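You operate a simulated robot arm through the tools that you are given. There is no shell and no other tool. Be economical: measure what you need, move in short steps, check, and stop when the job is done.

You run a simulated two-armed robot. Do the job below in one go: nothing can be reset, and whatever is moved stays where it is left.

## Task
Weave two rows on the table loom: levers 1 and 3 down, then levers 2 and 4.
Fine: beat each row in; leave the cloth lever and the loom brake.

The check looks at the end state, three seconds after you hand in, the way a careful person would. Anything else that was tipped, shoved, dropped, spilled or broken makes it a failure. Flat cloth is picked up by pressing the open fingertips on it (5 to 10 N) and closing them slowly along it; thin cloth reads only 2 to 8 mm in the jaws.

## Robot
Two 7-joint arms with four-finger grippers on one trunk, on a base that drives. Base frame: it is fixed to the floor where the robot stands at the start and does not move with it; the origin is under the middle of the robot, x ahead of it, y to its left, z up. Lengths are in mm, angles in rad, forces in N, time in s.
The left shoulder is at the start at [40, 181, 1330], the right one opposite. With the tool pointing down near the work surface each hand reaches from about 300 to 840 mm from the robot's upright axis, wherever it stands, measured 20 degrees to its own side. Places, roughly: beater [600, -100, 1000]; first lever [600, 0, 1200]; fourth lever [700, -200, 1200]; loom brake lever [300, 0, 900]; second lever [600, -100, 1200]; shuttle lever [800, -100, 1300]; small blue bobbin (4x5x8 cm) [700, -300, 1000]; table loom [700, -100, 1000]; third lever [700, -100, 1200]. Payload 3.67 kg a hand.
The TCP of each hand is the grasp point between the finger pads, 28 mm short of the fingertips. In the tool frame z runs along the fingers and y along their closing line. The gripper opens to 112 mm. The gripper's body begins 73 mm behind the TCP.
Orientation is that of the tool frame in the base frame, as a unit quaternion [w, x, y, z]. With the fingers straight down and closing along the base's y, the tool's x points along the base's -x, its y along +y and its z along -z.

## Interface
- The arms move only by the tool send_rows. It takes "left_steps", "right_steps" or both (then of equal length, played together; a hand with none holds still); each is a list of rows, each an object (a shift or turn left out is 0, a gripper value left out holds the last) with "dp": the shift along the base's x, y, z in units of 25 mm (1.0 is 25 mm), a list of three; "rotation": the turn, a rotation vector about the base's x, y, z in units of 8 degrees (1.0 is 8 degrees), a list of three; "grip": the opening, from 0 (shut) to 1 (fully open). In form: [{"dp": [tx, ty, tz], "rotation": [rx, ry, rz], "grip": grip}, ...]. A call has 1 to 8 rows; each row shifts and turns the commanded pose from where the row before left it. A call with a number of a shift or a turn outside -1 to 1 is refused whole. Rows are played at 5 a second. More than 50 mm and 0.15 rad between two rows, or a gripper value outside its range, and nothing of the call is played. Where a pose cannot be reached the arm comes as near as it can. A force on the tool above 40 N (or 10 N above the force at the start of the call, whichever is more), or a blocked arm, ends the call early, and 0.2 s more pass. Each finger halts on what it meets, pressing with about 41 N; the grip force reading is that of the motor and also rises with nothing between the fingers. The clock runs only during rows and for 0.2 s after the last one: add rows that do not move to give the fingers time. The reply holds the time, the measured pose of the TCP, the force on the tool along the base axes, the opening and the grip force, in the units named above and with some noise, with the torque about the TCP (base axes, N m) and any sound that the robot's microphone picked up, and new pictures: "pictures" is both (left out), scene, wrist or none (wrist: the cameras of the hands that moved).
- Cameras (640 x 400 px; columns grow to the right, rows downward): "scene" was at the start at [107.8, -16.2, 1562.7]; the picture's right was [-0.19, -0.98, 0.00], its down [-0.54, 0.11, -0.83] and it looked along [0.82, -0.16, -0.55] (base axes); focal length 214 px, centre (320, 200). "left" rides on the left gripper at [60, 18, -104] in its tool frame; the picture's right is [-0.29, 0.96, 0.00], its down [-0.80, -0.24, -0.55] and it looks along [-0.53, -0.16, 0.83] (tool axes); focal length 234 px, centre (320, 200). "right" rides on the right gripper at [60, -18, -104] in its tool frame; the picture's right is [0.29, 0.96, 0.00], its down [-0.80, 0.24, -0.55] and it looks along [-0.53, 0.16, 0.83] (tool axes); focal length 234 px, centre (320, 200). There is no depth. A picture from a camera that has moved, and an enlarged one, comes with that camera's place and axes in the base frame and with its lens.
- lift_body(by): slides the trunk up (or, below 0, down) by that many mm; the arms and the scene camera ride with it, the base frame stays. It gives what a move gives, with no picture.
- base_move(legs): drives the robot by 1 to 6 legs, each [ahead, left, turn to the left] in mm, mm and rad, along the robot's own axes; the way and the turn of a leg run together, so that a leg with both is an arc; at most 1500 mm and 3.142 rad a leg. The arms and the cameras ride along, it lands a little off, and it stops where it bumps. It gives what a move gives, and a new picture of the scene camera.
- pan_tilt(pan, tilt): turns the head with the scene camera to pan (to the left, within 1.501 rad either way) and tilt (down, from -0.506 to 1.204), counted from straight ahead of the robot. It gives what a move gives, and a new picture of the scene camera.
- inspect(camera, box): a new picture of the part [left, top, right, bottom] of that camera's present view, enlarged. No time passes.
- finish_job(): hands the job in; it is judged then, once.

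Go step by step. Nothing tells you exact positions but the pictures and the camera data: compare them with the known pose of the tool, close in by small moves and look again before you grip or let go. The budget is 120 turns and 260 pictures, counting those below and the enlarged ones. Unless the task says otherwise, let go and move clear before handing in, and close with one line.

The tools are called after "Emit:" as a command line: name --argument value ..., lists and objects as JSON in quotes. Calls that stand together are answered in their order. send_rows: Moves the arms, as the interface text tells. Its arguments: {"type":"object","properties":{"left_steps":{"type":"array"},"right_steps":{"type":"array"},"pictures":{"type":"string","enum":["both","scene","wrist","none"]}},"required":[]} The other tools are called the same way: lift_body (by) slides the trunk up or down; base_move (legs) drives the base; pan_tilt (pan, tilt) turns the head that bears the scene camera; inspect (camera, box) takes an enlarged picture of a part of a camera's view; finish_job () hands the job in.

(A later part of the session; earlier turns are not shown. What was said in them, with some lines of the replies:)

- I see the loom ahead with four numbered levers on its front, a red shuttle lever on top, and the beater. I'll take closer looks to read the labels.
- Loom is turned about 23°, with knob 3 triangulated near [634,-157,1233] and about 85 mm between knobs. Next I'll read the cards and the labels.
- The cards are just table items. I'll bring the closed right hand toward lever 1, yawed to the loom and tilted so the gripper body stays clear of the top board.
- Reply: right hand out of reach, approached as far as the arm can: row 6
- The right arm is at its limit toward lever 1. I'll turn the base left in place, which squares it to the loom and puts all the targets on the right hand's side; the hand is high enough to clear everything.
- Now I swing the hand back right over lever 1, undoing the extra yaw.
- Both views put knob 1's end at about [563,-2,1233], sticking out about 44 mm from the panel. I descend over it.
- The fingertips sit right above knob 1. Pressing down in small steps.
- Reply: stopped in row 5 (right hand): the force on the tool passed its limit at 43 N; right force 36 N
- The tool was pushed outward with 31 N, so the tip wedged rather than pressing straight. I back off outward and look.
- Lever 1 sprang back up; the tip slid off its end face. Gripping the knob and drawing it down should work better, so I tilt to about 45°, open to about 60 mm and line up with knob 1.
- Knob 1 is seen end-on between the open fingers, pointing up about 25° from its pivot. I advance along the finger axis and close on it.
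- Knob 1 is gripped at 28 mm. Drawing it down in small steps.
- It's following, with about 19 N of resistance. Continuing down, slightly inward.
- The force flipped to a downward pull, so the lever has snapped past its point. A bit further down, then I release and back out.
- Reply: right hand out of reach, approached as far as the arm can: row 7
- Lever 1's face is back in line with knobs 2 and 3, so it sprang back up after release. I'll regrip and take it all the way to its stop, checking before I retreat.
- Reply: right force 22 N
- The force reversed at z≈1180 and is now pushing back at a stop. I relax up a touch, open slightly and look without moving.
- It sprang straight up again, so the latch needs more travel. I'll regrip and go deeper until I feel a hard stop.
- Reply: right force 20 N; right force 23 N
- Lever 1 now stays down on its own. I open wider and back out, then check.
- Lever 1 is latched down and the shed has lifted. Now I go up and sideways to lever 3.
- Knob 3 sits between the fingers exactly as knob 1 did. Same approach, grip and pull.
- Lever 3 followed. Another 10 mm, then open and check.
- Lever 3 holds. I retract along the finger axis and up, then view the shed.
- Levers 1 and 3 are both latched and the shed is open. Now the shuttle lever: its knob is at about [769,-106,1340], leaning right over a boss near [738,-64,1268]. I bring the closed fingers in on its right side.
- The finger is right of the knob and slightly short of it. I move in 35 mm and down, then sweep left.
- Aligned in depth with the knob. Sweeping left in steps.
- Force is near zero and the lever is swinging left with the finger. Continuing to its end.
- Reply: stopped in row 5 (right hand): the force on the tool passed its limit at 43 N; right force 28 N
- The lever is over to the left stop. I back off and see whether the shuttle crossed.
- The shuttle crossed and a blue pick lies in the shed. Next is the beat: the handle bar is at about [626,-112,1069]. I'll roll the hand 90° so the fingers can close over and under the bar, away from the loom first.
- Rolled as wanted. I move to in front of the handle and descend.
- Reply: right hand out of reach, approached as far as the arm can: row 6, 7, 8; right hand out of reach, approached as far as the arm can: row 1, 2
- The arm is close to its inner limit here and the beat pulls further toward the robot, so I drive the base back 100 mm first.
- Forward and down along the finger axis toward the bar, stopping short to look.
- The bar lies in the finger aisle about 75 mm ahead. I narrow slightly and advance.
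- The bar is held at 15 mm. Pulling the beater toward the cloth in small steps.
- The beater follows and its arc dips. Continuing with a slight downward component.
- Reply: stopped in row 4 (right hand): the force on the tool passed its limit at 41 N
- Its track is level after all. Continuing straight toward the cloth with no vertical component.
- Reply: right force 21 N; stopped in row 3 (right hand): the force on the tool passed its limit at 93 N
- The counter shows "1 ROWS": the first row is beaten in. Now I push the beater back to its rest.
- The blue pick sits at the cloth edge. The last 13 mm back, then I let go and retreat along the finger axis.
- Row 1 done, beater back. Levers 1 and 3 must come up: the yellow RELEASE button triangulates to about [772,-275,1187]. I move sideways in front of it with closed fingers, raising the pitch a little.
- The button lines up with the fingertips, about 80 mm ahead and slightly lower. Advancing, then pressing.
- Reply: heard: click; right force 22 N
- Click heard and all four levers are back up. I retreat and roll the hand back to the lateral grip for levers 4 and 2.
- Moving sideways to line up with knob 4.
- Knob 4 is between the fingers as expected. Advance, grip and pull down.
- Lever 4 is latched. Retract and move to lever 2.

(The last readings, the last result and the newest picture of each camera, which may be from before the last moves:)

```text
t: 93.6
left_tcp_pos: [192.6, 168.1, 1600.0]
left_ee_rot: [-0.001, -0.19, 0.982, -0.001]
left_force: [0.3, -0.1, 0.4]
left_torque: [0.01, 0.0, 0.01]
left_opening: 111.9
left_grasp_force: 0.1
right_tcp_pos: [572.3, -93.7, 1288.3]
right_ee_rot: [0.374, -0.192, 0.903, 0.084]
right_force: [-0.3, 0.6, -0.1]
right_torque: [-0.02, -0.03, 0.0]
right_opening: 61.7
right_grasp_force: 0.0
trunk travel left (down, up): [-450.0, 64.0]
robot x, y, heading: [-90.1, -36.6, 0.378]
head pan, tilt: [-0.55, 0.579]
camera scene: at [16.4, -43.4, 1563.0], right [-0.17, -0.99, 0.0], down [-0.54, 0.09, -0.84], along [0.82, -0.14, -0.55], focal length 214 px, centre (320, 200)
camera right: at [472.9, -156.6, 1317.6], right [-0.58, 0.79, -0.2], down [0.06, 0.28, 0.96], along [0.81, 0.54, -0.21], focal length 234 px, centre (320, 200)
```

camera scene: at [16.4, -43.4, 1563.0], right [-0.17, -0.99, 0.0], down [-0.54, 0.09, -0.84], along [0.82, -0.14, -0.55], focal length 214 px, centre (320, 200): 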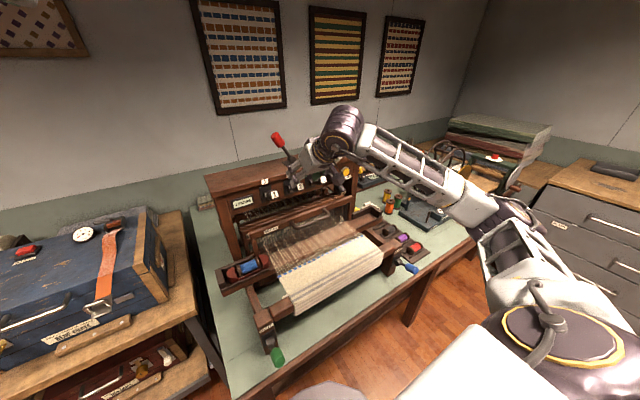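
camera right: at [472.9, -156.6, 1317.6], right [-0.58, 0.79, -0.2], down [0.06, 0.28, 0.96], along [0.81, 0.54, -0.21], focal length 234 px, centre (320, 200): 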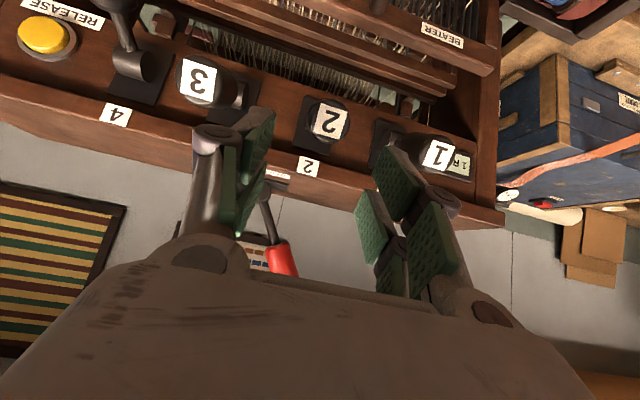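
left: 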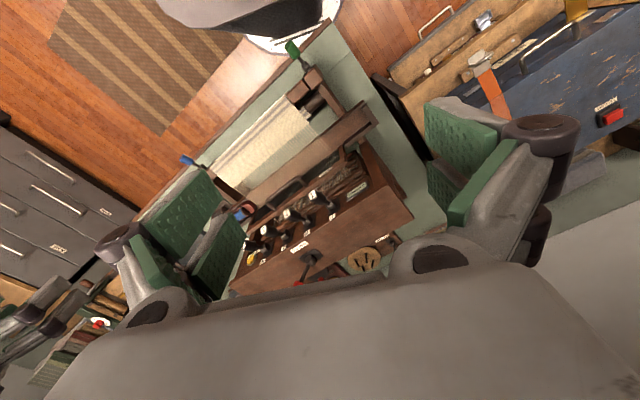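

Lever 4 is down; knob 2 is centred. Approach, grip, pull.

Emit:
send_rows --right_steps '[{"dp": [0.05, 0.12, -0.68]}, {"dp": [0.39, 0.17, -0.42]}, {"dp": [0.39, 0.17, -0.42]}, {"dp": [0.39, 0.17, -0.42]}, {"dp": [0.39, 0.17, -0.42]}, {"grip": 0.35}, {"grip": 0.2}, {"grip": 0.2}]' --pictures "wrist"

Emit:
send_rows --right_steps '[{"dp": [-0.08, -0.03, -0.3]}, {"dp": [-0.08, -0.03, -0.3]}, {"dp": [0, 0, -0.3]}, {"dp": [0, 0, -0.3]}, {"dp": [0, 0, -0.3]}, {"dp": [0, 0, -0.3]}, {"dp": [0, 0, -0.3]}, {"dp": [0.05, 0.02, -0.3]}]' --pictures "none"

Emit:
send_rows --right_steps '[{"dp": [0.06, 0.03, -0.25]}, {"dp": [0.06, 0.03, -0.25]}, {"dp": [0.06, 0.03, -0.25]}, {"dp": [0.06, 0.03, -0.25]}, {"dp": [0.06, 0.03, -0.25]}, {"dp": [0.03, 0.02, -0.2]}, {}]' --pictures "none"

Emit:
send_rows --right_steps '[{"grip": 0.36}, {"grip": 0.36}, {}]' --pictures "wrist"

```text
t: 95.4
left_tcp_pos: [193.0, 167.7, 1599.7]
left_ee_rot: [0.0, -0.19, 0.982, -0.001]
left_force: [-0.7, 0.3, -0.2]
left_torque: [0.01, 0.02, -0.01]
left_opening: 111.9
left_grasp_force: 0.1
right_tcp_pos: [613.5, -74.6, 1226.9]
right_ee_rot: [0.373, -0.192, 0.904, 0.085]
right_force: [-0.9, 2.7, -1.8]
right_torque: [-0.42, -0.11, -0.59]
right_opening: 28.3
right_grasp_force: 45.1
trunk travel left (down, up): [-450.0, 64.0]
robot x, y, heading: [-93.7, -37.5, 0.386]
head pan, tilt: [-0.55, 0.579]
camera right: at [514.1, -136.8, 1257.8], right [-0.58, 0.79, -0.2], down [0.06, 0.28, 0.96], along [0.81, 0.54, -0.21], focal length 234 px, centre (320, 200)
```

right: 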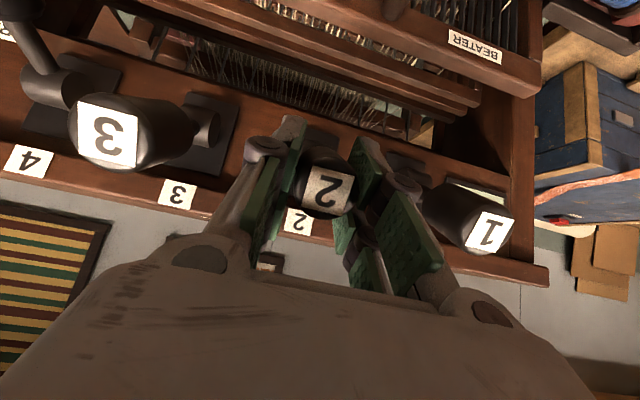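

```text
t: 97.2
left_tcp_pos: [192.0, 168.4, 1599.7]
left_ee_rot: [0.0, -0.191, 0.982, 0.0]
left_force: [0.8, -0.3, -0.6]
left_torque: [0.02, 0.01, -0.01]
left_opening: 112.2
left_grasp_force: 0.1
right_tcp_pos: [609.9, -75.1, 1165.4]
right_ee_rot: [0.371, -0.192, 0.904, 0.084]
right_force: [-1.2, 0.4, -0.5]
right_torque: [0.27, 0.22, -0.5]
right_opening: 28.3
right_grasp_force: 37.2
trunk travel left (down, up): [-450.0, 64.0]
robot x, y, heading: [-92.2, -37.1, 0.379]
head pan, tilt: [-0.55, 0.579]
```

```text
t: 98.8
left_tcp_pos: [193.6, 167.4, 1599.6]
left_ee_rot: [0.0, -0.189, 0.982, -0.001]
left_force: [0.0, -0.4, -0.3]
left_torque: [0.0, -0.02, 0.01]
left_opening: 112.1
left_grasp_force: 0.1
right_tcp_pos: [616.2, -71.8, 1128.8]
right_ee_rot: [0.372, -0.192, 0.904, 0.084]
right_force: [9.2, 4.7, -6.6]
right_torque: [-0.1, 0.42, 0.13]
right_opening: 22.5
right_grasp_force: 0.2
trunk travel left (down, up): [-450.0, 64.0]
robot x, y, heading: [-89.8, -37.1, 0.38]
head pan, tilt: [-0.55, 0.579]
```

```text
t: 99.6
left_tcp_pos: [191.9, 166.4, 1600.7]
left_ee_rot: [0.0, -0.19, 0.982, 0.0]
left_force: [-0.5, -0.2, -0.4]
left_torque: [0.01, -0.02, -0.02]
left_opening: 112.1
left_grasp_force: 0.0
right_tcp_pos: [617.4, -71.2, 1130.8]
right_ee_rot: [0.375, -0.191, 0.903, 0.084]
right_force: [0.1, 0.5, -0.9]
right_torque: [0.0, -0.03, 0.02]
right_opening: 40.5
right_grasp_force: 0.2
trunk travel left (down, up): [-450.0, 64.0]
robot x, y, heading: [-92.8, -37.7, 0.391]
head pan, tilt: [-0.55, 0.579]
camera right: at [517.9, -134.7, 1162.0], right [-0.58, 0.79, -0.2], down [0.06, 0.28, 0.96], along [0.81, 0.54, -0.21], focal length 234 px, centre (320, 200)
```

right: 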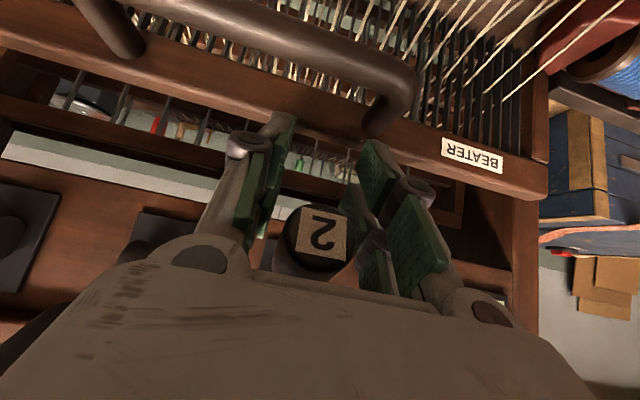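

Lever 2 is latched. Retract, rise and close for the shuttle lever, then approach it from its left side.

Emit:
send_rows --right_steps '[{"grip": 0.55}, {"dp": [-0.5, -0.22, 0.5]}, {"dp": [-0.6, -0.26, 0.6]}, {"dp": [-0.6, -0.26, 0.7]}, {"dp": [-0.2, -0.1, 1]}, {"dp": [0, 0, 1]}, {"dp": [0, 0, 1]}, {"dp": [0, 0, 1]}]' --pictures "none"

Emit:
send_rows --right_steps '[{"dp": [0, 0, 1], "grip": 0}, {"dp": [0, 0, 1]}, {"dp": [0, 0, 1]}, {"dp": [-0.4, 0.92, 0.3]}, {"dp": [-0.4, 0.92, 0]}, {"dp": [0.8, 0.35, 0]}, {"dp": [0.8, 0.35, 0]}, {}]' --pictures "both"

Emit:
inspect --camera "scene" --box '[180, 100, 420, 250]'

```text
t: 101.4
left_tcp_pos: [194.1, 168.1, 1600.3]
left_ee_rot: [-0.001, -0.19, 0.982, -0.001]
left_force: [0.0, -0.3, -0.7]
left_torque: [-0.02, 0.0, 0.02]
left_opening: 112.2
left_grasp_force: 0.0
right_tcp_pos: [572.3, -91.1, 1277.5]
right_ee_rot: [0.374, -0.192, 0.903, 0.084]
right_force: [-0.3, -0.3, -0.1]
right_torque: [0.0, 0.03, -0.01]
right_opening: 61.7
right_grasp_force: 0.0
trunk travel left (down, up): [-450.0, 64.0]
robot x, y, heading: [-89.5, -40.7, 0.383]
head pan, tilt: [-0.55, 0.579]
```

```text
t: 103.2
left_tcp_pos: [192.9, 168.1, 1600.4]
left_ee_rot: [0.001, -0.191, 0.982, -0.001]
left_force: [-0.1, -0.8, -0.2]
left_torque: [-0.01, -0.02, -0.04]
left_opening: 112.1
left_grasp_force: 0.0
right_tcp_pos: [589.6, -29.2, 1359.3]
right_ee_rot: [0.374, -0.193, 0.903, 0.084]
right_force: [0.0, -0.7, -0.1]
right_torque: [0.03, -0.04, -0.01]
right_opening: 0.0
right_grasp_force: 35.3
trunk travel left (down, up): [-450.0, 64.0]
robot x, y, heading: [-92.3, -37.8, 0.387]
head pan, tilt: [-0.55, 0.579]
camera scene: at [15.6, -43.4, 1563.1], right [-0.17, -0.99, 0.0], down [-0.54, 0.09, -0.84], along [0.83, -0.14, -0.55], focal length 214 px, centre (320, 200)
camera right: at [489.2, -92.0, 1390.0], right [-0.58, 0.79, -0.2], down [0.06, 0.28, 0.96], along [0.81, 0.54, -0.21], focal length 234 px, centre (320, 200)
```

scene: 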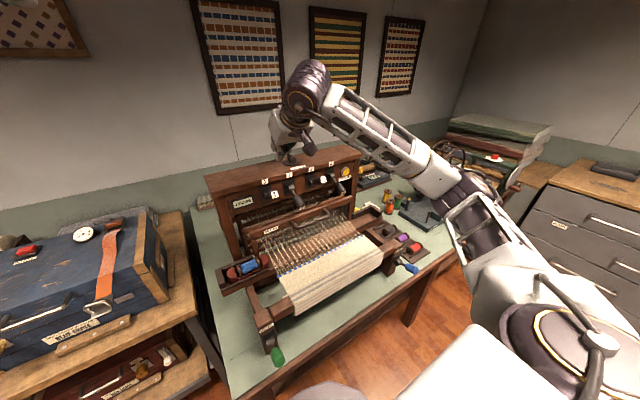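
right: 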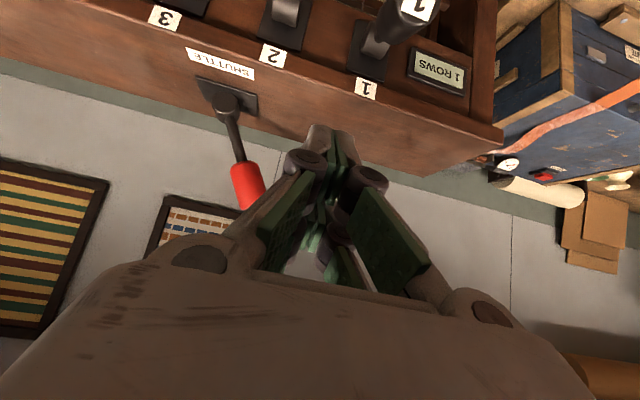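

```text
2.67 times, centred on (300, 175) of scene
camera zoom: at [15.6, -43.4, 1563.1], right [-0.17, -0.99, 0.0], down [-0.54, 0.09, -0.84], along [0.83, -0.14, -0.55], focal length 572 px, centre (373, 267)
```

zoom: 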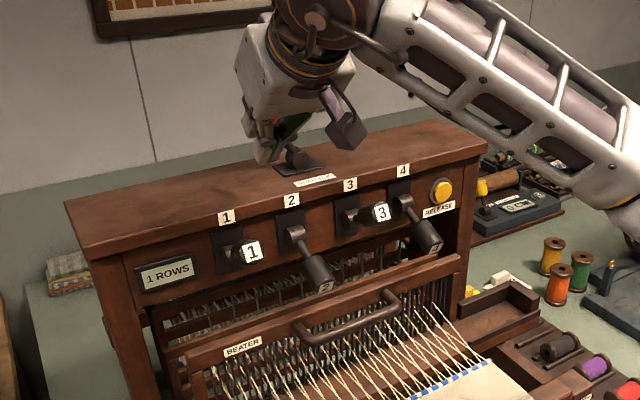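

Levers 2 and 4 are down, 1 and 3 up. Moving the finger in on the left of the shuttle knob.

Emit:
send_rows --right_steps '[{"dp": [0.92, 0.4, 0]}, {"dp": [0.92, 0.4, 0]}, {"dp": [0.92, 0.4, 0]}, {"dp": [0.92, 0.4, 0]}, {"dp": [0.92, 0.4, -0.1]}, {"dp": [0, 0, -0.8]}, {}]' --pictures "wrist"

Emit:
inspect --camera "scene" --box '[200, 90, 360, 190]'

```text
t: 104.8
left_tcp_pos: [194.2, 167.2, 1599.7]
left_ee_rot: [0.0, -0.19, 0.982, -0.001]
left_force: [-0.5, -0.4, 0.0]
left_torque: [0.03, 0.01, 0.01]
left_opening: 112.1
left_grasp_force: 0.1
right_tcp_pos: [706.7, 23.6, 1336.3]
right_ee_rot: [0.374, -0.191, 0.903, 0.084]
right_force: [0.0, 0.1, 0.1]
right_torque: [-0.03, 0.03, -0.01]
right_opening: 0.0
right_grasp_force: 35.5
trunk travel left (down, up): [-450.0, 64.0]
robot x, y, heading: [-91.3, -36.9, 0.385]
head pan, tilt: [-0.55, 0.579]
camera right: at [607.4, -40.4, 1365.8], right [-0.58, 0.79, -0.2], down [0.06, 0.28, 0.96], along [0.81, 0.54, -0.21], focal length 234 px, centre (320, 200)
```

right: 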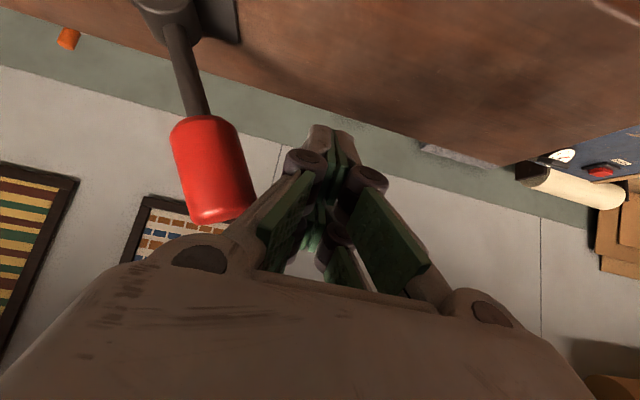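

```text
4.00 times, centred on (280, 140) of scene
camera zoom: at [16.1, -43.8, 1563.0], right [-0.17, -0.99, 0.0], down [-0.54, 0.09, -0.84], along [0.83, -0.14, -0.55], focal length 858 px, centre (480, 440)
```

zoom: 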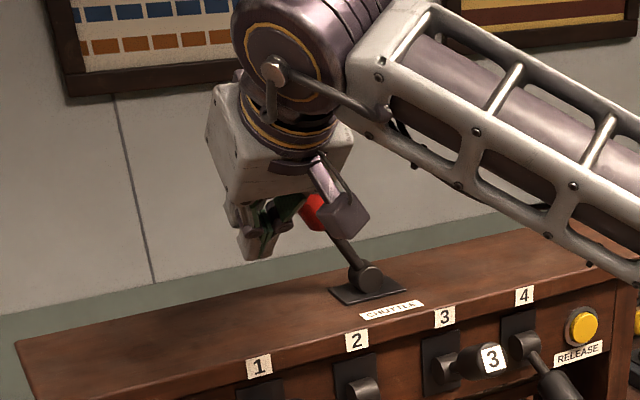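

Finger and knob are level. Sweeping right.

Emit:
send_rows --right_steps '[{"dp": [0.2, -0.46, 0]}, {"dp": [0.2, -0.46, 0]}, {"dp": [0.2, -0.46, 0]}, {"dp": [0.2, -0.46, 0]}, {"dp": [0.2, -0.46, 0]}, {"dp": [0.2, -0.46, 0]}, {"dp": [0.2, -0.46, 0]}, {}]' --pictures "none"

Emit:
send_rows --right_steps '[{"dp": [0.16, -0.37, 0]}, {"dp": [0.1, -0.22, 0]}, {}]' --pictures "wrist"

Emit:
inspect --camera "scene" --box '[180, 100, 460, 275]'

```text
t: 106.6
left_tcp_pos: [193.7, 169.1, 1601.0]
left_ee_rot: [-0.001, -0.19, 0.982, -0.001]
left_force: [-0.5, -0.4, 0.1]
left_torque: [-0.03, 0.0, 0.0]
left_opening: 111.8
left_grasp_force: 0.0
right_tcp_pos: [740.6, -58.2, 1338.2]
right_ee_rot: [0.374, -0.192, 0.903, 0.084]
right_force: [0.5, 0.3, -0.2]
right_torque: [-0.03, -0.03, 0.01]
right_opening: 0.0
right_grasp_force: 36.4
trunk travel left (down, up): [-450.0, 64.0]
robot x, y, heading: [-89.8, -35.1, 0.382]
head pan, tilt: [-0.55, 0.579]
```

```text
t: 107.4
left_tcp_pos: [192.2, 169.3, 1600.5]
left_ee_rot: [0.0, -0.189, 0.982, -0.001]
left_force: [-0.1, -0.5, 0.6]
left_torque: [0.05, -0.01, -0.01]
left_opening: 112.1
left_grasp_force: 0.0
right_tcp_pos: [746.1, -72.0, 1338.3]
right_ee_rot: [0.374, -0.192, 0.903, 0.086]
right_force: [-5.7, 7.0, 0.7]
right_torque: [0.27, 0.2, -0.02]
right_opening: 0.0
right_grasp_force: 35.5
trunk travel left (down, up): [-450.0, 64.0]
robot x, y, heading: [-89.7, -35.4, 0.386]
head pan, tilt: [-0.55, 0.579]
camera right: at [646.6, -134.7, 1368.2], right [-0.58, 0.79, -0.2], down [0.06, 0.28, 0.96], along [0.81, 0.54, -0.21], focal length 234 px, centre (320, 200)
```

right: 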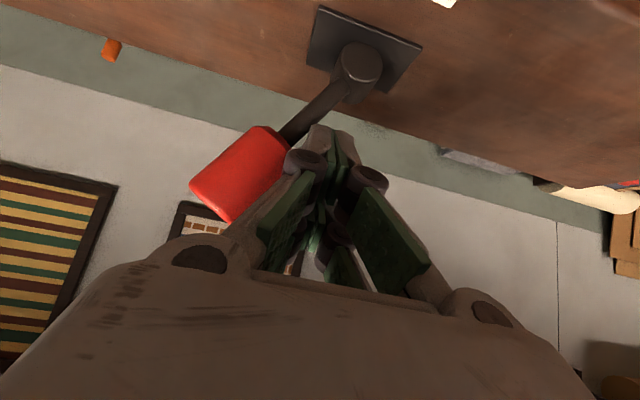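

```text
2.29 times, centred on (320, 188) of scene
camera zoom: at [15.0, -42.4, 1563.1], right [-0.17, -0.99, 0.0], down [-0.54, 0.09, -0.84], along [0.83, -0.14, -0.55], focal length 490 px, centre (320, 229)
```

zoom: 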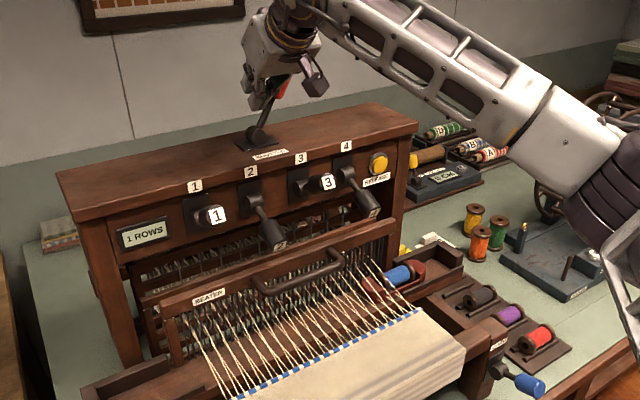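

The shuttle has travelled right. A touch more to be sure the lever is at its stop, then back away.

Emit:
send_rows --right_steps '[{"dp": [0.1, -0.22, 0]}, {"dp": [0.06, -0.14, 0]}, {}]' --pictures "none"

Emit:
send_rows --right_steps '[{"dp": [-0.2, 0.46, 0]}, {"dp": [-0.4, 0.9, 0.2]}, {"dp": [-0.3, 0.7, 0.6]}, {"dp": [-0.9, -0.39, 0.3]}, {"dp": [-0.9, -0.39, 0]}, {"dp": [-0.9, -0.39, 0]}, {"dp": [-0.9, -0.39, 0]}, {"dp": [-0.9, -0.39, 0]}]' --pictures "none"

Emit:
inspect --camera "scene" --box '[180, 110, 460, 285]'

```text
t: 108.2
left_tcp_pos: [189.3, 174.3, 1599.7]
left_ee_rot: [0.002, -0.191, 0.982, -0.003]
left_force: [0.1, -0.3, 0.9]
left_torque: [0.02, 0.02, -0.04]
left_opening: 112.0
left_grasp_force: 0.0
right_tcp_pos: [746.1, -73.3, 1340.8]
right_ee_rot: [0.375, -0.196, 0.902, 0.086]
right_force: [-17.1, 26.9, 1.9]
right_torque: [0.83, 0.52, -0.1]
right_opening: 0.1
right_grasp_force: 35.1
trunk travel left (down, up): [-450.0, 64.0]
robot x, y, heading: [-90.4, -40.3, 0.388]
head pan, tilt: [-0.55, 0.579]
```

```text
t: 110.0
left_tcp_pos: [193.3, 166.0, 1601.1]
left_ee_rot: [0.001, -0.189, 0.982, 0.0]
left_force: [-0.1, 0.0, -0.6]
left_torque: [0.01, 0.02, 0.02]
left_opening: 112.2
left_grasp_force: 0.1
right_tcp_pos: [615.2, -83.3, 1365.9]
right_ee_rot: [0.374, -0.191, 0.904, 0.085]
right_force: [0.3, -0.1, -0.9]
right_torque: [0.02, 0.03, 0.04]
right_opening: 0.0
right_grasp_force: 35.2
trunk travel left (down, up): [-450.0, 64.0]
robot x, y, heading: [-90.8, -40.1, 0.381]
head pan, tilt: [-0.55, 0.579]
```

```text
2.29 times, centred on (320, 198) of scene
camera zoom: at [15.6, -45.1, 1563.0], right [-0.17, -0.99, 0.0], down [-0.54, 0.09, -0.84], along [0.83, -0.14, -0.55], focal length 490 px, centre (320, 206)
```

zoom: 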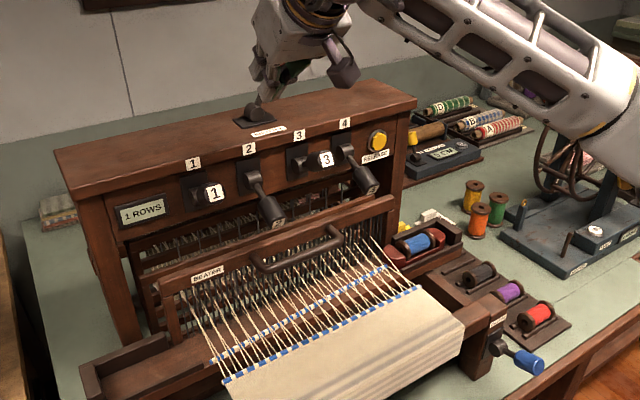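

The second pick lies in the shed and the shuttle is home. Rolling the hand again for the beater, further right this time to clear lever 2.

Emit:
send_rows --right_steps '[{"dp": [-0.35, -0.39, 0], "rotation": [0.65, 0.28, -0.707]}, {"dp": [-0.35, -0.39, 0], "rotation": [0.65, 0.28, -0.707]}, {"dp": [-0.35, -0.39, 0], "rotation": [0.65, 0.28, -0.707]}, {"dp": [-0.35, -0.39, 0], "rotation": [0.65, 0.28, -0.707]}, {"dp": [-0.35, -0.39, 0], "rotation": [0.65, 0.28, -0.707]}, {"dp": [-0.35, -0.39, 0], "rotation": [0.65, 0.28, -0.707]}, {"dp": [-0.35, -0.39, 0], "rotation": [0.65, 0.28, -0.707]}, {"dp": [-0.35, -0.39, 0], "rotation": [0.65, 0.28, -0.707]}]' --pictures "none"

Emit:
send_rows --right_steps '[{"rotation": [0.65, 0.28, -0.707], "grip": 0.38}, {"rotation": [0.65, 0.28, -0.707]}, {"rotation": [0.65, 0.28, -0.707]}, {"rotation": [0.16, 0.07, -0.18]}, {"dp": [0, 0, -1]}, {"dp": [0, 0, -1]}, {"dp": [0, 0, -1]}, {"dp": [0, 0, -1]}]' --pictures "none"

Emit:
send_rows --right_steps '[{"dp": [0, 0, -1]}, {"dp": [0, 0, -1]}, {"dp": [0, 0, -1]}, {"dp": [0, 0, -1]}, {}]' --pictures "both"

```text
t: 111.8
left_tcp_pos: [192.4, 165.6, 1600.2]
left_ee_rot: [0.001, -0.19, 0.982, 0.0]
left_force: [0.5, -0.2, 0.2]
left_torque: [-0.01, -0.01, 0.0]
left_opening: 111.7
left_grasp_force: 0.0
right_tcp_pos: [544.0, -159.3, 1365.6]
right_ee_rot: [0.28, 0.319, 0.864, 0.272]
right_force: [0.6, 0.5, 0.6]
right_torque: [0.02, 0.03, 0.01]
right_opening: 0.0
right_grasp_force: 35.1
trunk travel left (down, up): [-450.0, 64.0]
robot x, y, heading: [-89.3, -37.2, 0.382]
head pan, tilt: [-0.55, 0.579]
```

```text
t: 113.6
left_tcp_pos: [193.9, 168.1, 1600.9]
left_ee_rot: [0.0, -0.19, 0.982, -0.001]
left_force: [-0.7, -0.3, 0.5]
left_torque: [0.01, 0.01, -0.05]
left_opening: 111.9
left_grasp_force: 0.1
right_tcp_pos: [547.3, -157.7, 1262.8]
right_ee_rot: [0.215, 0.505, 0.77, 0.326]
right_force: [-0.1, 0.0, 1.3]
right_torque: [-0.01, 0.02, 0.03]
right_opening: 42.4
right_grasp_force: 0.1
trunk travel left (down, up): [-450.0, 64.0]
robot x, y, heading: [-89.1, -40.4, 0.383]
head pan, tilt: [-0.55, 0.579]
```

```text
t: 114.8
left_tcp_pos: [193.2, 168.0, 1601.1]
left_ee_rot: [0.0, -0.19, 0.982, -0.001]
left_force: [0.5, 1.0, -0.2]
left_torque: [-0.02, 0.03, -0.01]
left_opening: 112.0
left_grasp_force: 0.1
right_tcp_pos: [545.8, -157.7, 1163.6]
right_ee_rot: [0.216, 0.506, 0.769, 0.325]
right_force: [1.0, -0.3, 0.0]
right_torque: [-0.02, 0.0, 0.05]
right_opening: 42.8
right_grasp_force: 0.0
trunk travel left (down, up): [-450.0, 64.0]
robot x, y, heading: [-88.2, -37.7, 0.383]
head pan, tilt: [-0.55, 0.579]
camera scene: at [16.1, -43.8, 1563.0], right [-0.17, -0.99, 0.0], down [-0.54, 0.09, -0.84], along [0.83, -0.14, -0.55], focal length 214 px, centre (320, 200)
camera right: at [440.3, -136.8, 1221.7], right [0.5, 0.53, 0.69], down [0.1, -0.82, 0.56], along [0.86, -0.21, -0.46], focal length 234 px, centre (320, 200)
```

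scene: 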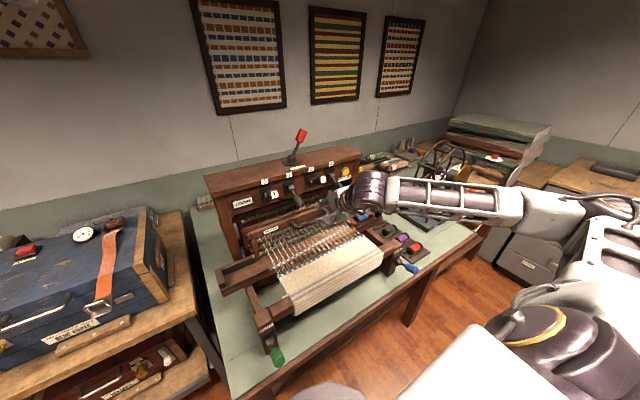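
right: 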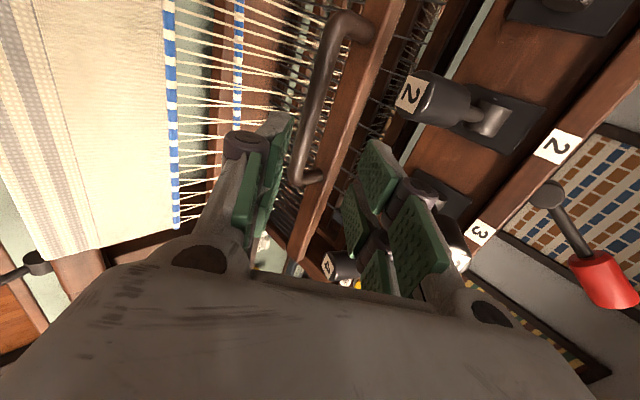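

Emit:
send_rows --right_steps '[{"dp": [0.65, 0.28, -0.75]}, {"dp": [0.65, 0.28, -0.75]}, {"dp": [0.5, 0.2, -0.65]}, {"dp": [0.4, 0.17, -0.5]}, {}]' --pictures "wrist"

```text
t: 116.0
left_tcp_pos: [193.7, 165.9, 1599.7]
left_ee_rot: [0.0, -0.19, 0.982, 0.0]
left_force: [0.2, 0.8, 0.6]
left_torque: [0.01, 0.03, -0.02]
left_opening: 111.9
left_grasp_force: 0.1
right_tcp_pos: [601.1, -134.9, 1098.6]
right_ee_rot: [0.216, 0.504, 0.77, 0.325]
right_force: [-0.2, 0.3, -0.4]
right_torque: [-0.01, -0.01, 0.01]
right_opening: 42.5
right_grasp_force: 0.2
trunk travel left (down, up): [-450.0, 64.0]
robot x, y, heading: [-92.6, -39.0, 0.38]
head pan, tilt: [-0.55, 0.579]
camera right: at [495.1, -114.2, 1157.1], right [0.5, 0.53, 0.69], down [0.1, -0.82, 0.56], along [0.86, -0.21, -0.46], focal length 234 px, centre (320, 200)
```

right: 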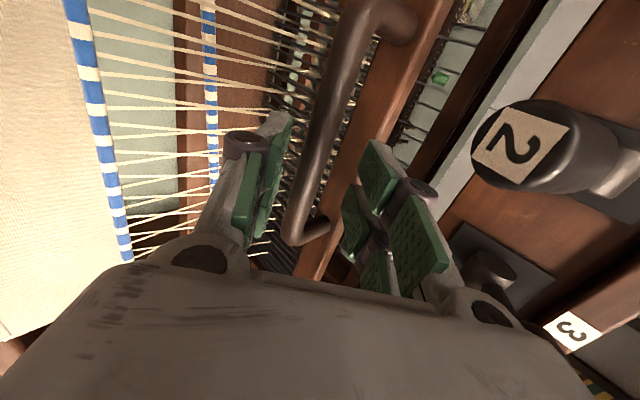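

Emit:
send_rows --right_steps '[{"dp": [0.4, 0.16, -0.64]}, {}, {"grip": 0.2}, {"grip": 0.05}, {"grip": 0.05}, {"grip": 0.05}]' --pictures "wrist"

```text
t: 117.4
left_tcp_pos: [193.9, 168.4, 1601.2]
left_ee_rot: [0.0, -0.191, 0.982, 0.0]
left_force: [0.4, -0.1, 0.3]
left_torque: [-0.02, -0.01, 0.01]
left_opening: 111.7
left_grasp_force: 0.0
right_tcp_pos: [611.7, -133.0, 1080.6]
right_ee_rot: [0.215, 0.506, 0.769, 0.325]
right_force: [-4.5, -0.8, -6.6]
right_torque: [0.85, 0.46, -1.71]
right_opening: 14.8
right_grasp_force: 45.0
trunk travel left (down, up): [-450.0, 64.0]
robot x, y, heading: [-92.9, -39.0, 0.377]
head pan, tilt: [-0.55, 0.579]
camera right: at [506.1, -110.6, 1139.6], right [0.5, 0.53, 0.69], down [0.1, -0.82, 0.56], along [0.86, -0.21, -0.46], focal length 234 px, centre (320, 200)
```

right: 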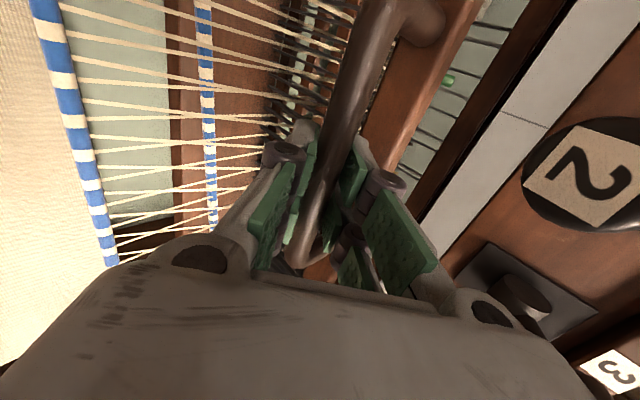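

Bar held. Pulling level toward the cloth again.

Emit:
send_rows --right_steps '[{"dp": [-0.4, -0.174, 0.03]}, {"dp": [-0.4, -0.174, 0]}, {"dp": [-0.4, -0.174, 0]}, {"dp": [-0.4, -0.174, 0]}, {}]' --pictures "none"

Emit:
send_rows --right_steps '[{"dp": [-0.4, -0.174, 0]}, {"dp": [-0.4, -0.174, 0]}, {"dp": [-0.4, -0.174, 0]}, {"dp": [-0.4, -0.174, 0]}, {}]' --pictures "none"

Emit:
inspect --camera "scene" --box '[220, 160, 420, 285]'

```text
t: 118.6
left_tcp_pos: [195.4, 168.1, 1599.7]
left_ee_rot: [-0.001, -0.189, 0.982, -0.001]
left_force: [-0.2, 0.1, 0.0]
left_torque: [-0.02, 0.0, 0.0]
left_opening: 112.0
left_grasp_force: 0.1
right_tcp_pos: [571.1, -148.7, 1080.2]
right_ee_rot: [0.215, 0.505, 0.771, 0.324]
right_force: [-1.1, 8.2, -21.4]
right_torque: [1.18, 0.54, -1.29]
right_opening: 14.8
right_grasp_force: 44.9
trunk travel left (down, up): [-450.0, 64.0]
robot x, y, heading: [-93.4, -35.8, 0.387]
head pan, tilt: [-0.55, 0.579]
```

```text
t: 119.8
left_tcp_pos: [197.2, 168.6, 1599.5]
left_ee_rot: [-0.001, -0.189, 0.982, 0.0]
left_force: [-0.7, 0.5, -0.6]
left_torque: [-0.02, -0.05, 0.01]
left_opening: 112.2
left_grasp_force: 0.0
right_tcp_pos: [531.8, -165.9, 1081.0]
right_ee_rot: [0.214, 0.505, 0.771, 0.324]
right_force: [-0.9, 9.4, -25.4]
right_torque: [1.7, 0.66, -0.66]
right_opening: 15.2
right_grasp_force: 45.2
trunk travel left (down, up): [-450.0, 64.0]
robot x, y, heading: [-90.7, -35.1, 0.384]
head pan, tilt: [-0.55, 0.579]
```

```text
3.20 times, centred on (320, 222) of scene
camera zoom: at [19.3, -42.8, 1562.7], right [-0.17, -0.99, 0.0], down [-0.54, 0.09, -0.84], along [0.82, -0.14, -0.55], focal length 686 px, centre (320, 128)
```

zoom: 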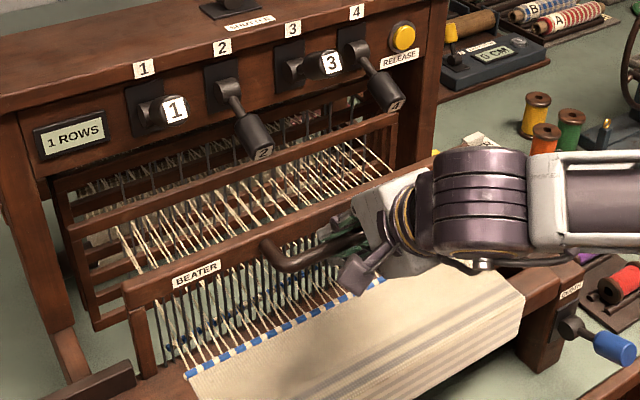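

Emit:
send_rows --right_steps '[{"dp": [-0.3, -0.13, -0.08]}, {"dp": [-0.3, -0.13, 0]}, {"dp": [-0.25, -0.11, 0]}, {"dp": [-0.2, -0.09, 0]}, {}]' --pictures "none"

Emit:
inspect --camera "scene" --box '[220, 160, 420, 285]'

```text
t: 121.0
left_tcp_pos: [196.7, 169.4, 1600.4]
left_ee_rot: [-0.001, -0.19, 0.982, -0.002]
left_force: [0.1, 0.1, -0.2]
left_torque: [0.0, -0.02, 0.03]
left_opening: 112.1
left_grasp_force: 0.1
right_tcp_pos: [514.2, -175.2, 1084.9]
right_ee_rot: [0.22, 0.505, 0.767, 0.329]
right_force: [15.1, 11.5, -7.4]
right_torque: [0.8, 0.32, -1.95]
right_opening: 15.2
right_grasp_force: 45.0
trunk travel left (down, up): [-450.0, 64.0]
robot x, y, heading: [-86.8, -34.4, 0.386]
head pan, tilt: [-0.55, 0.579]
stopped in row 5 (right hand): the force on the tool passed its limit at 42 N (the readings are from after the stop); the commanded pose is now the measured one
```

```text
3.20 times, centred on (320, 222) of scene
camera zoom: at [20.1, -41.7, 1562.6], right [-0.16, -0.99, 0.0], down [-0.54, 0.09, -0.84], along [0.82, -0.14, -0.55], focal length 686 px, centre (320, 128)
```

zoom: 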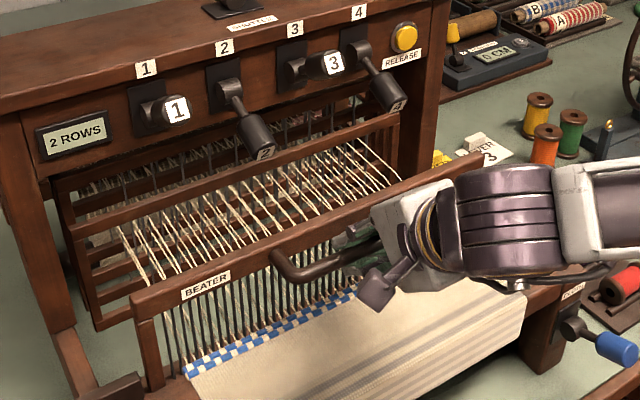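

"2 ROWS" – the second pick is beaten in. Returning the beater to its rest.

Emit:
send_rows --right_steps '[{"dp": [0.46, 0.2, -0.04]}, {"dp": [0.46, 0.2, 0]}, {"dp": [0.46, 0.2, 0]}, {"dp": [0.46, 0.2, 0]}, {}]' --pictures "none"

Emit:
send_rows --right_steps '[{"dp": [0.46, 0.2, 0]}, {"dp": [0.46, 0.2, 0]}, {"dp": [0.46, 0.2, 0]}, {"dp": [0.4, 0.17, 0]}, {"dp": [0.28, 0.12, 0]}, {}]' --pictures "none"

Emit:
inspect --camera "scene" --box '[200, 130, 440, 280]'

```text
t: 122.2
left_tcp_pos: [194.3, 168.2, 1600.9]
left_ee_rot: [0.001, -0.19, 0.982, -0.001]
left_force: [-0.5, 0.1, 0.1]
left_torque: [0.01, -0.02, -0.01]
left_opening: 112.2
left_grasp_force: 0.0
right_tcp_pos: [557.4, -156.0, 1085.2]
right_ee_rot: [0.222, 0.504, 0.767, 0.331]
right_force: [1.2, 2.8, 2.5]
right_torque: [1.64, 0.59, -1.13]
right_opening: 15.3
right_grasp_force: 45.2
trunk travel left (down, up): [-450.0, 64.0]
robot x, y, heading: [-87.2, -34.9, 0.388]
head pan, tilt: [-0.55, 0.579]
```

```text
t: 123.6
left_tcp_pos: [194.1, 166.7, 1601.0]
left_ee_rot: [0.0, -0.189, 0.982, -0.002]
left_force: [-0.8, -1.0, 0.0]
left_torque: [0.04, 0.02, 0.01]
left_opening: 112.2
left_grasp_force: 0.1
right_tcp_pos: [607.8, -134.5, 1085.7]
right_ee_rot: [0.221, 0.504, 0.768, 0.328]
right_force: [-5.6, -1.1, -3.1]
right_torque: [1.01, 0.55, -1.74]
right_opening: 15.6
right_grasp_force: 44.6
trunk travel left (down, up): [-450.0, 64.0]
robot x, y, heading: [-92.4, -34.3, 0.383]
head pan, tilt: [-0.55, 0.579]
```

```text
2.67 times, centred on (320, 205) of scene
camera zoom: at [16.3, -44.0, 1563.0], right [-0.17, -0.99, 0.0], down [-0.54, 0.09, -0.84], along [0.83, -0.14, -0.55], focal length 572 px, centre (320, 187)
```

zoom: 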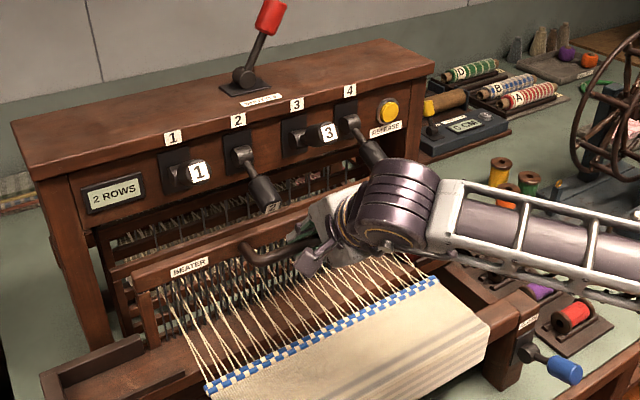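

The beater is back at rest. Letting go and withdrawing.

Emit:
send_rows --right_steps '[{"grip": 0.38}, {"grip": 0.38}, {"dp": [-0.39, -0.17, 0.42]}, {"dp": [-0.65, -0.28, 0.7]}, {"dp": [-0.65, -0.28, 0.7]}, {"dp": [-0.65, -0.28, 0.7]}, {"dp": [-0.65, -0.28, 0.8]}, {"dp": [-0.4, -0.2, 1]}]' --pictures "none"

Emit:
send_rows --right_steps '[{"dp": [0, 0, 1]}, {"dp": [0, -0.3, 1]}, {"dp": [0, -0.5, 1]}, {"dp": [0, -0.5, 1]}, {"dp": [0, -0.5, 1]}, {"dp": [0, -0.5, 1]}, {"dp": [0, -0.5, 1]}, {}]' --pictures "scene"

Emit:
inspect --camera "scene" --box '[190, 110, 460, 280]'

```text
t: 125.4
left_tcp_pos: [193.4, 168.1, 1600.2]
left_ee_rot: [0.001, -0.19, 0.982, -0.001]
left_force: [-0.8, 0.4, 0.3]
left_torque: [0.01, -0.03, -0.01]
left_opening: 112.3
left_grasp_force: 0.1
right_tcp_pos: [521.0, -172.9, 1195.5]
right_ee_rot: [0.221, 0.504, 0.767, 0.331]
right_force: [-0.1, -0.2, -0.1]
right_torque: [0.04, -0.01, 0.0]
right_opening: 42.8
right_grasp_force: 0.0
trunk travel left (down, up): [-450.0, 64.0]
robot x, y, heading: [-91.8, -37.3, 0.382]
head pan, tilt: [-0.55, 0.579]
```

```text
t: 127.2
left_tcp_pos: [193.6, 168.6, 1600.4]
left_ee_rot: [0.0, -0.189, 0.982, 0.0]
left_force: [0.3, -0.9, 0.4]
left_torque: [-0.03, -0.02, -0.01]
left_opening: 112.2
left_grasp_force: 0.1
right_tcp_pos: [523.1, -243.3, 1370.1]
right_ee_rot: [0.222, 0.504, 0.767, 0.33]
right_force: [-0.2, -1.3, 0.0]
right_torque: [0.02, 0.02, 0.04]
right_opening: 42.7
right_grasp_force: 0.1
trunk travel left (down, up): [-450.0, 64.0]
robot x, y, heading: [-88.6, -35.7, 0.386]
head pan, tilt: [-0.55, 0.579]
camera scene: at [17.0, -43.3, 1563.0], right [-0.17, -0.99, 0.0], down [-0.54, 0.09, -0.84], along [0.83, -0.14, -0.55], focal length 214 px, centre (320, 200)
```

scene: 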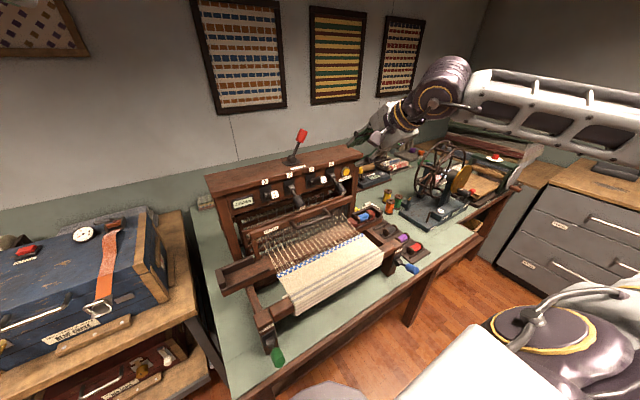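

```text
2.35 times, centred on (325, 195) of scene
camera zoom: at [17.0, -43.3, 1563.0], right [-0.17, -0.99, 0.0], down [-0.54, 0.09, -0.84], along [0.83, -0.14, -0.55], focal length 505 px, centre (308, 212)
```

zoom: 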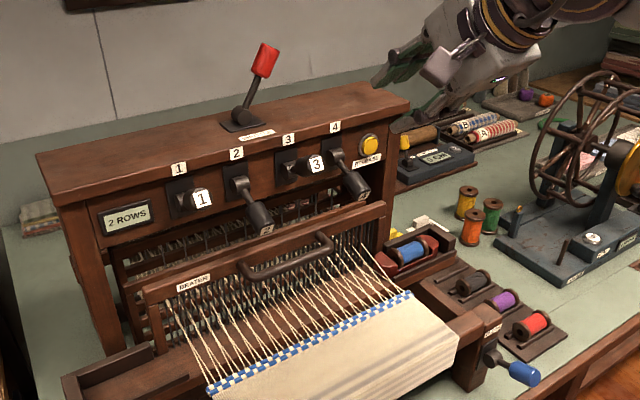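

The counter reads 2 ROWS, with a clean two-row check at the cloth edge. The beater and shuttle are at rest, I never touched the cloth lever or brake, and the hand is clear, so I'm handing in.

Emit:
finish_job

```text
The job is handed in.
```

Both rows are woven and beaten in: levers 1 and 3 first, then levers 2 and 4. The counter shows 2 ROWS, levers 2 and 4 are still latched down, and I never touched the cloth lever or the loom brake.
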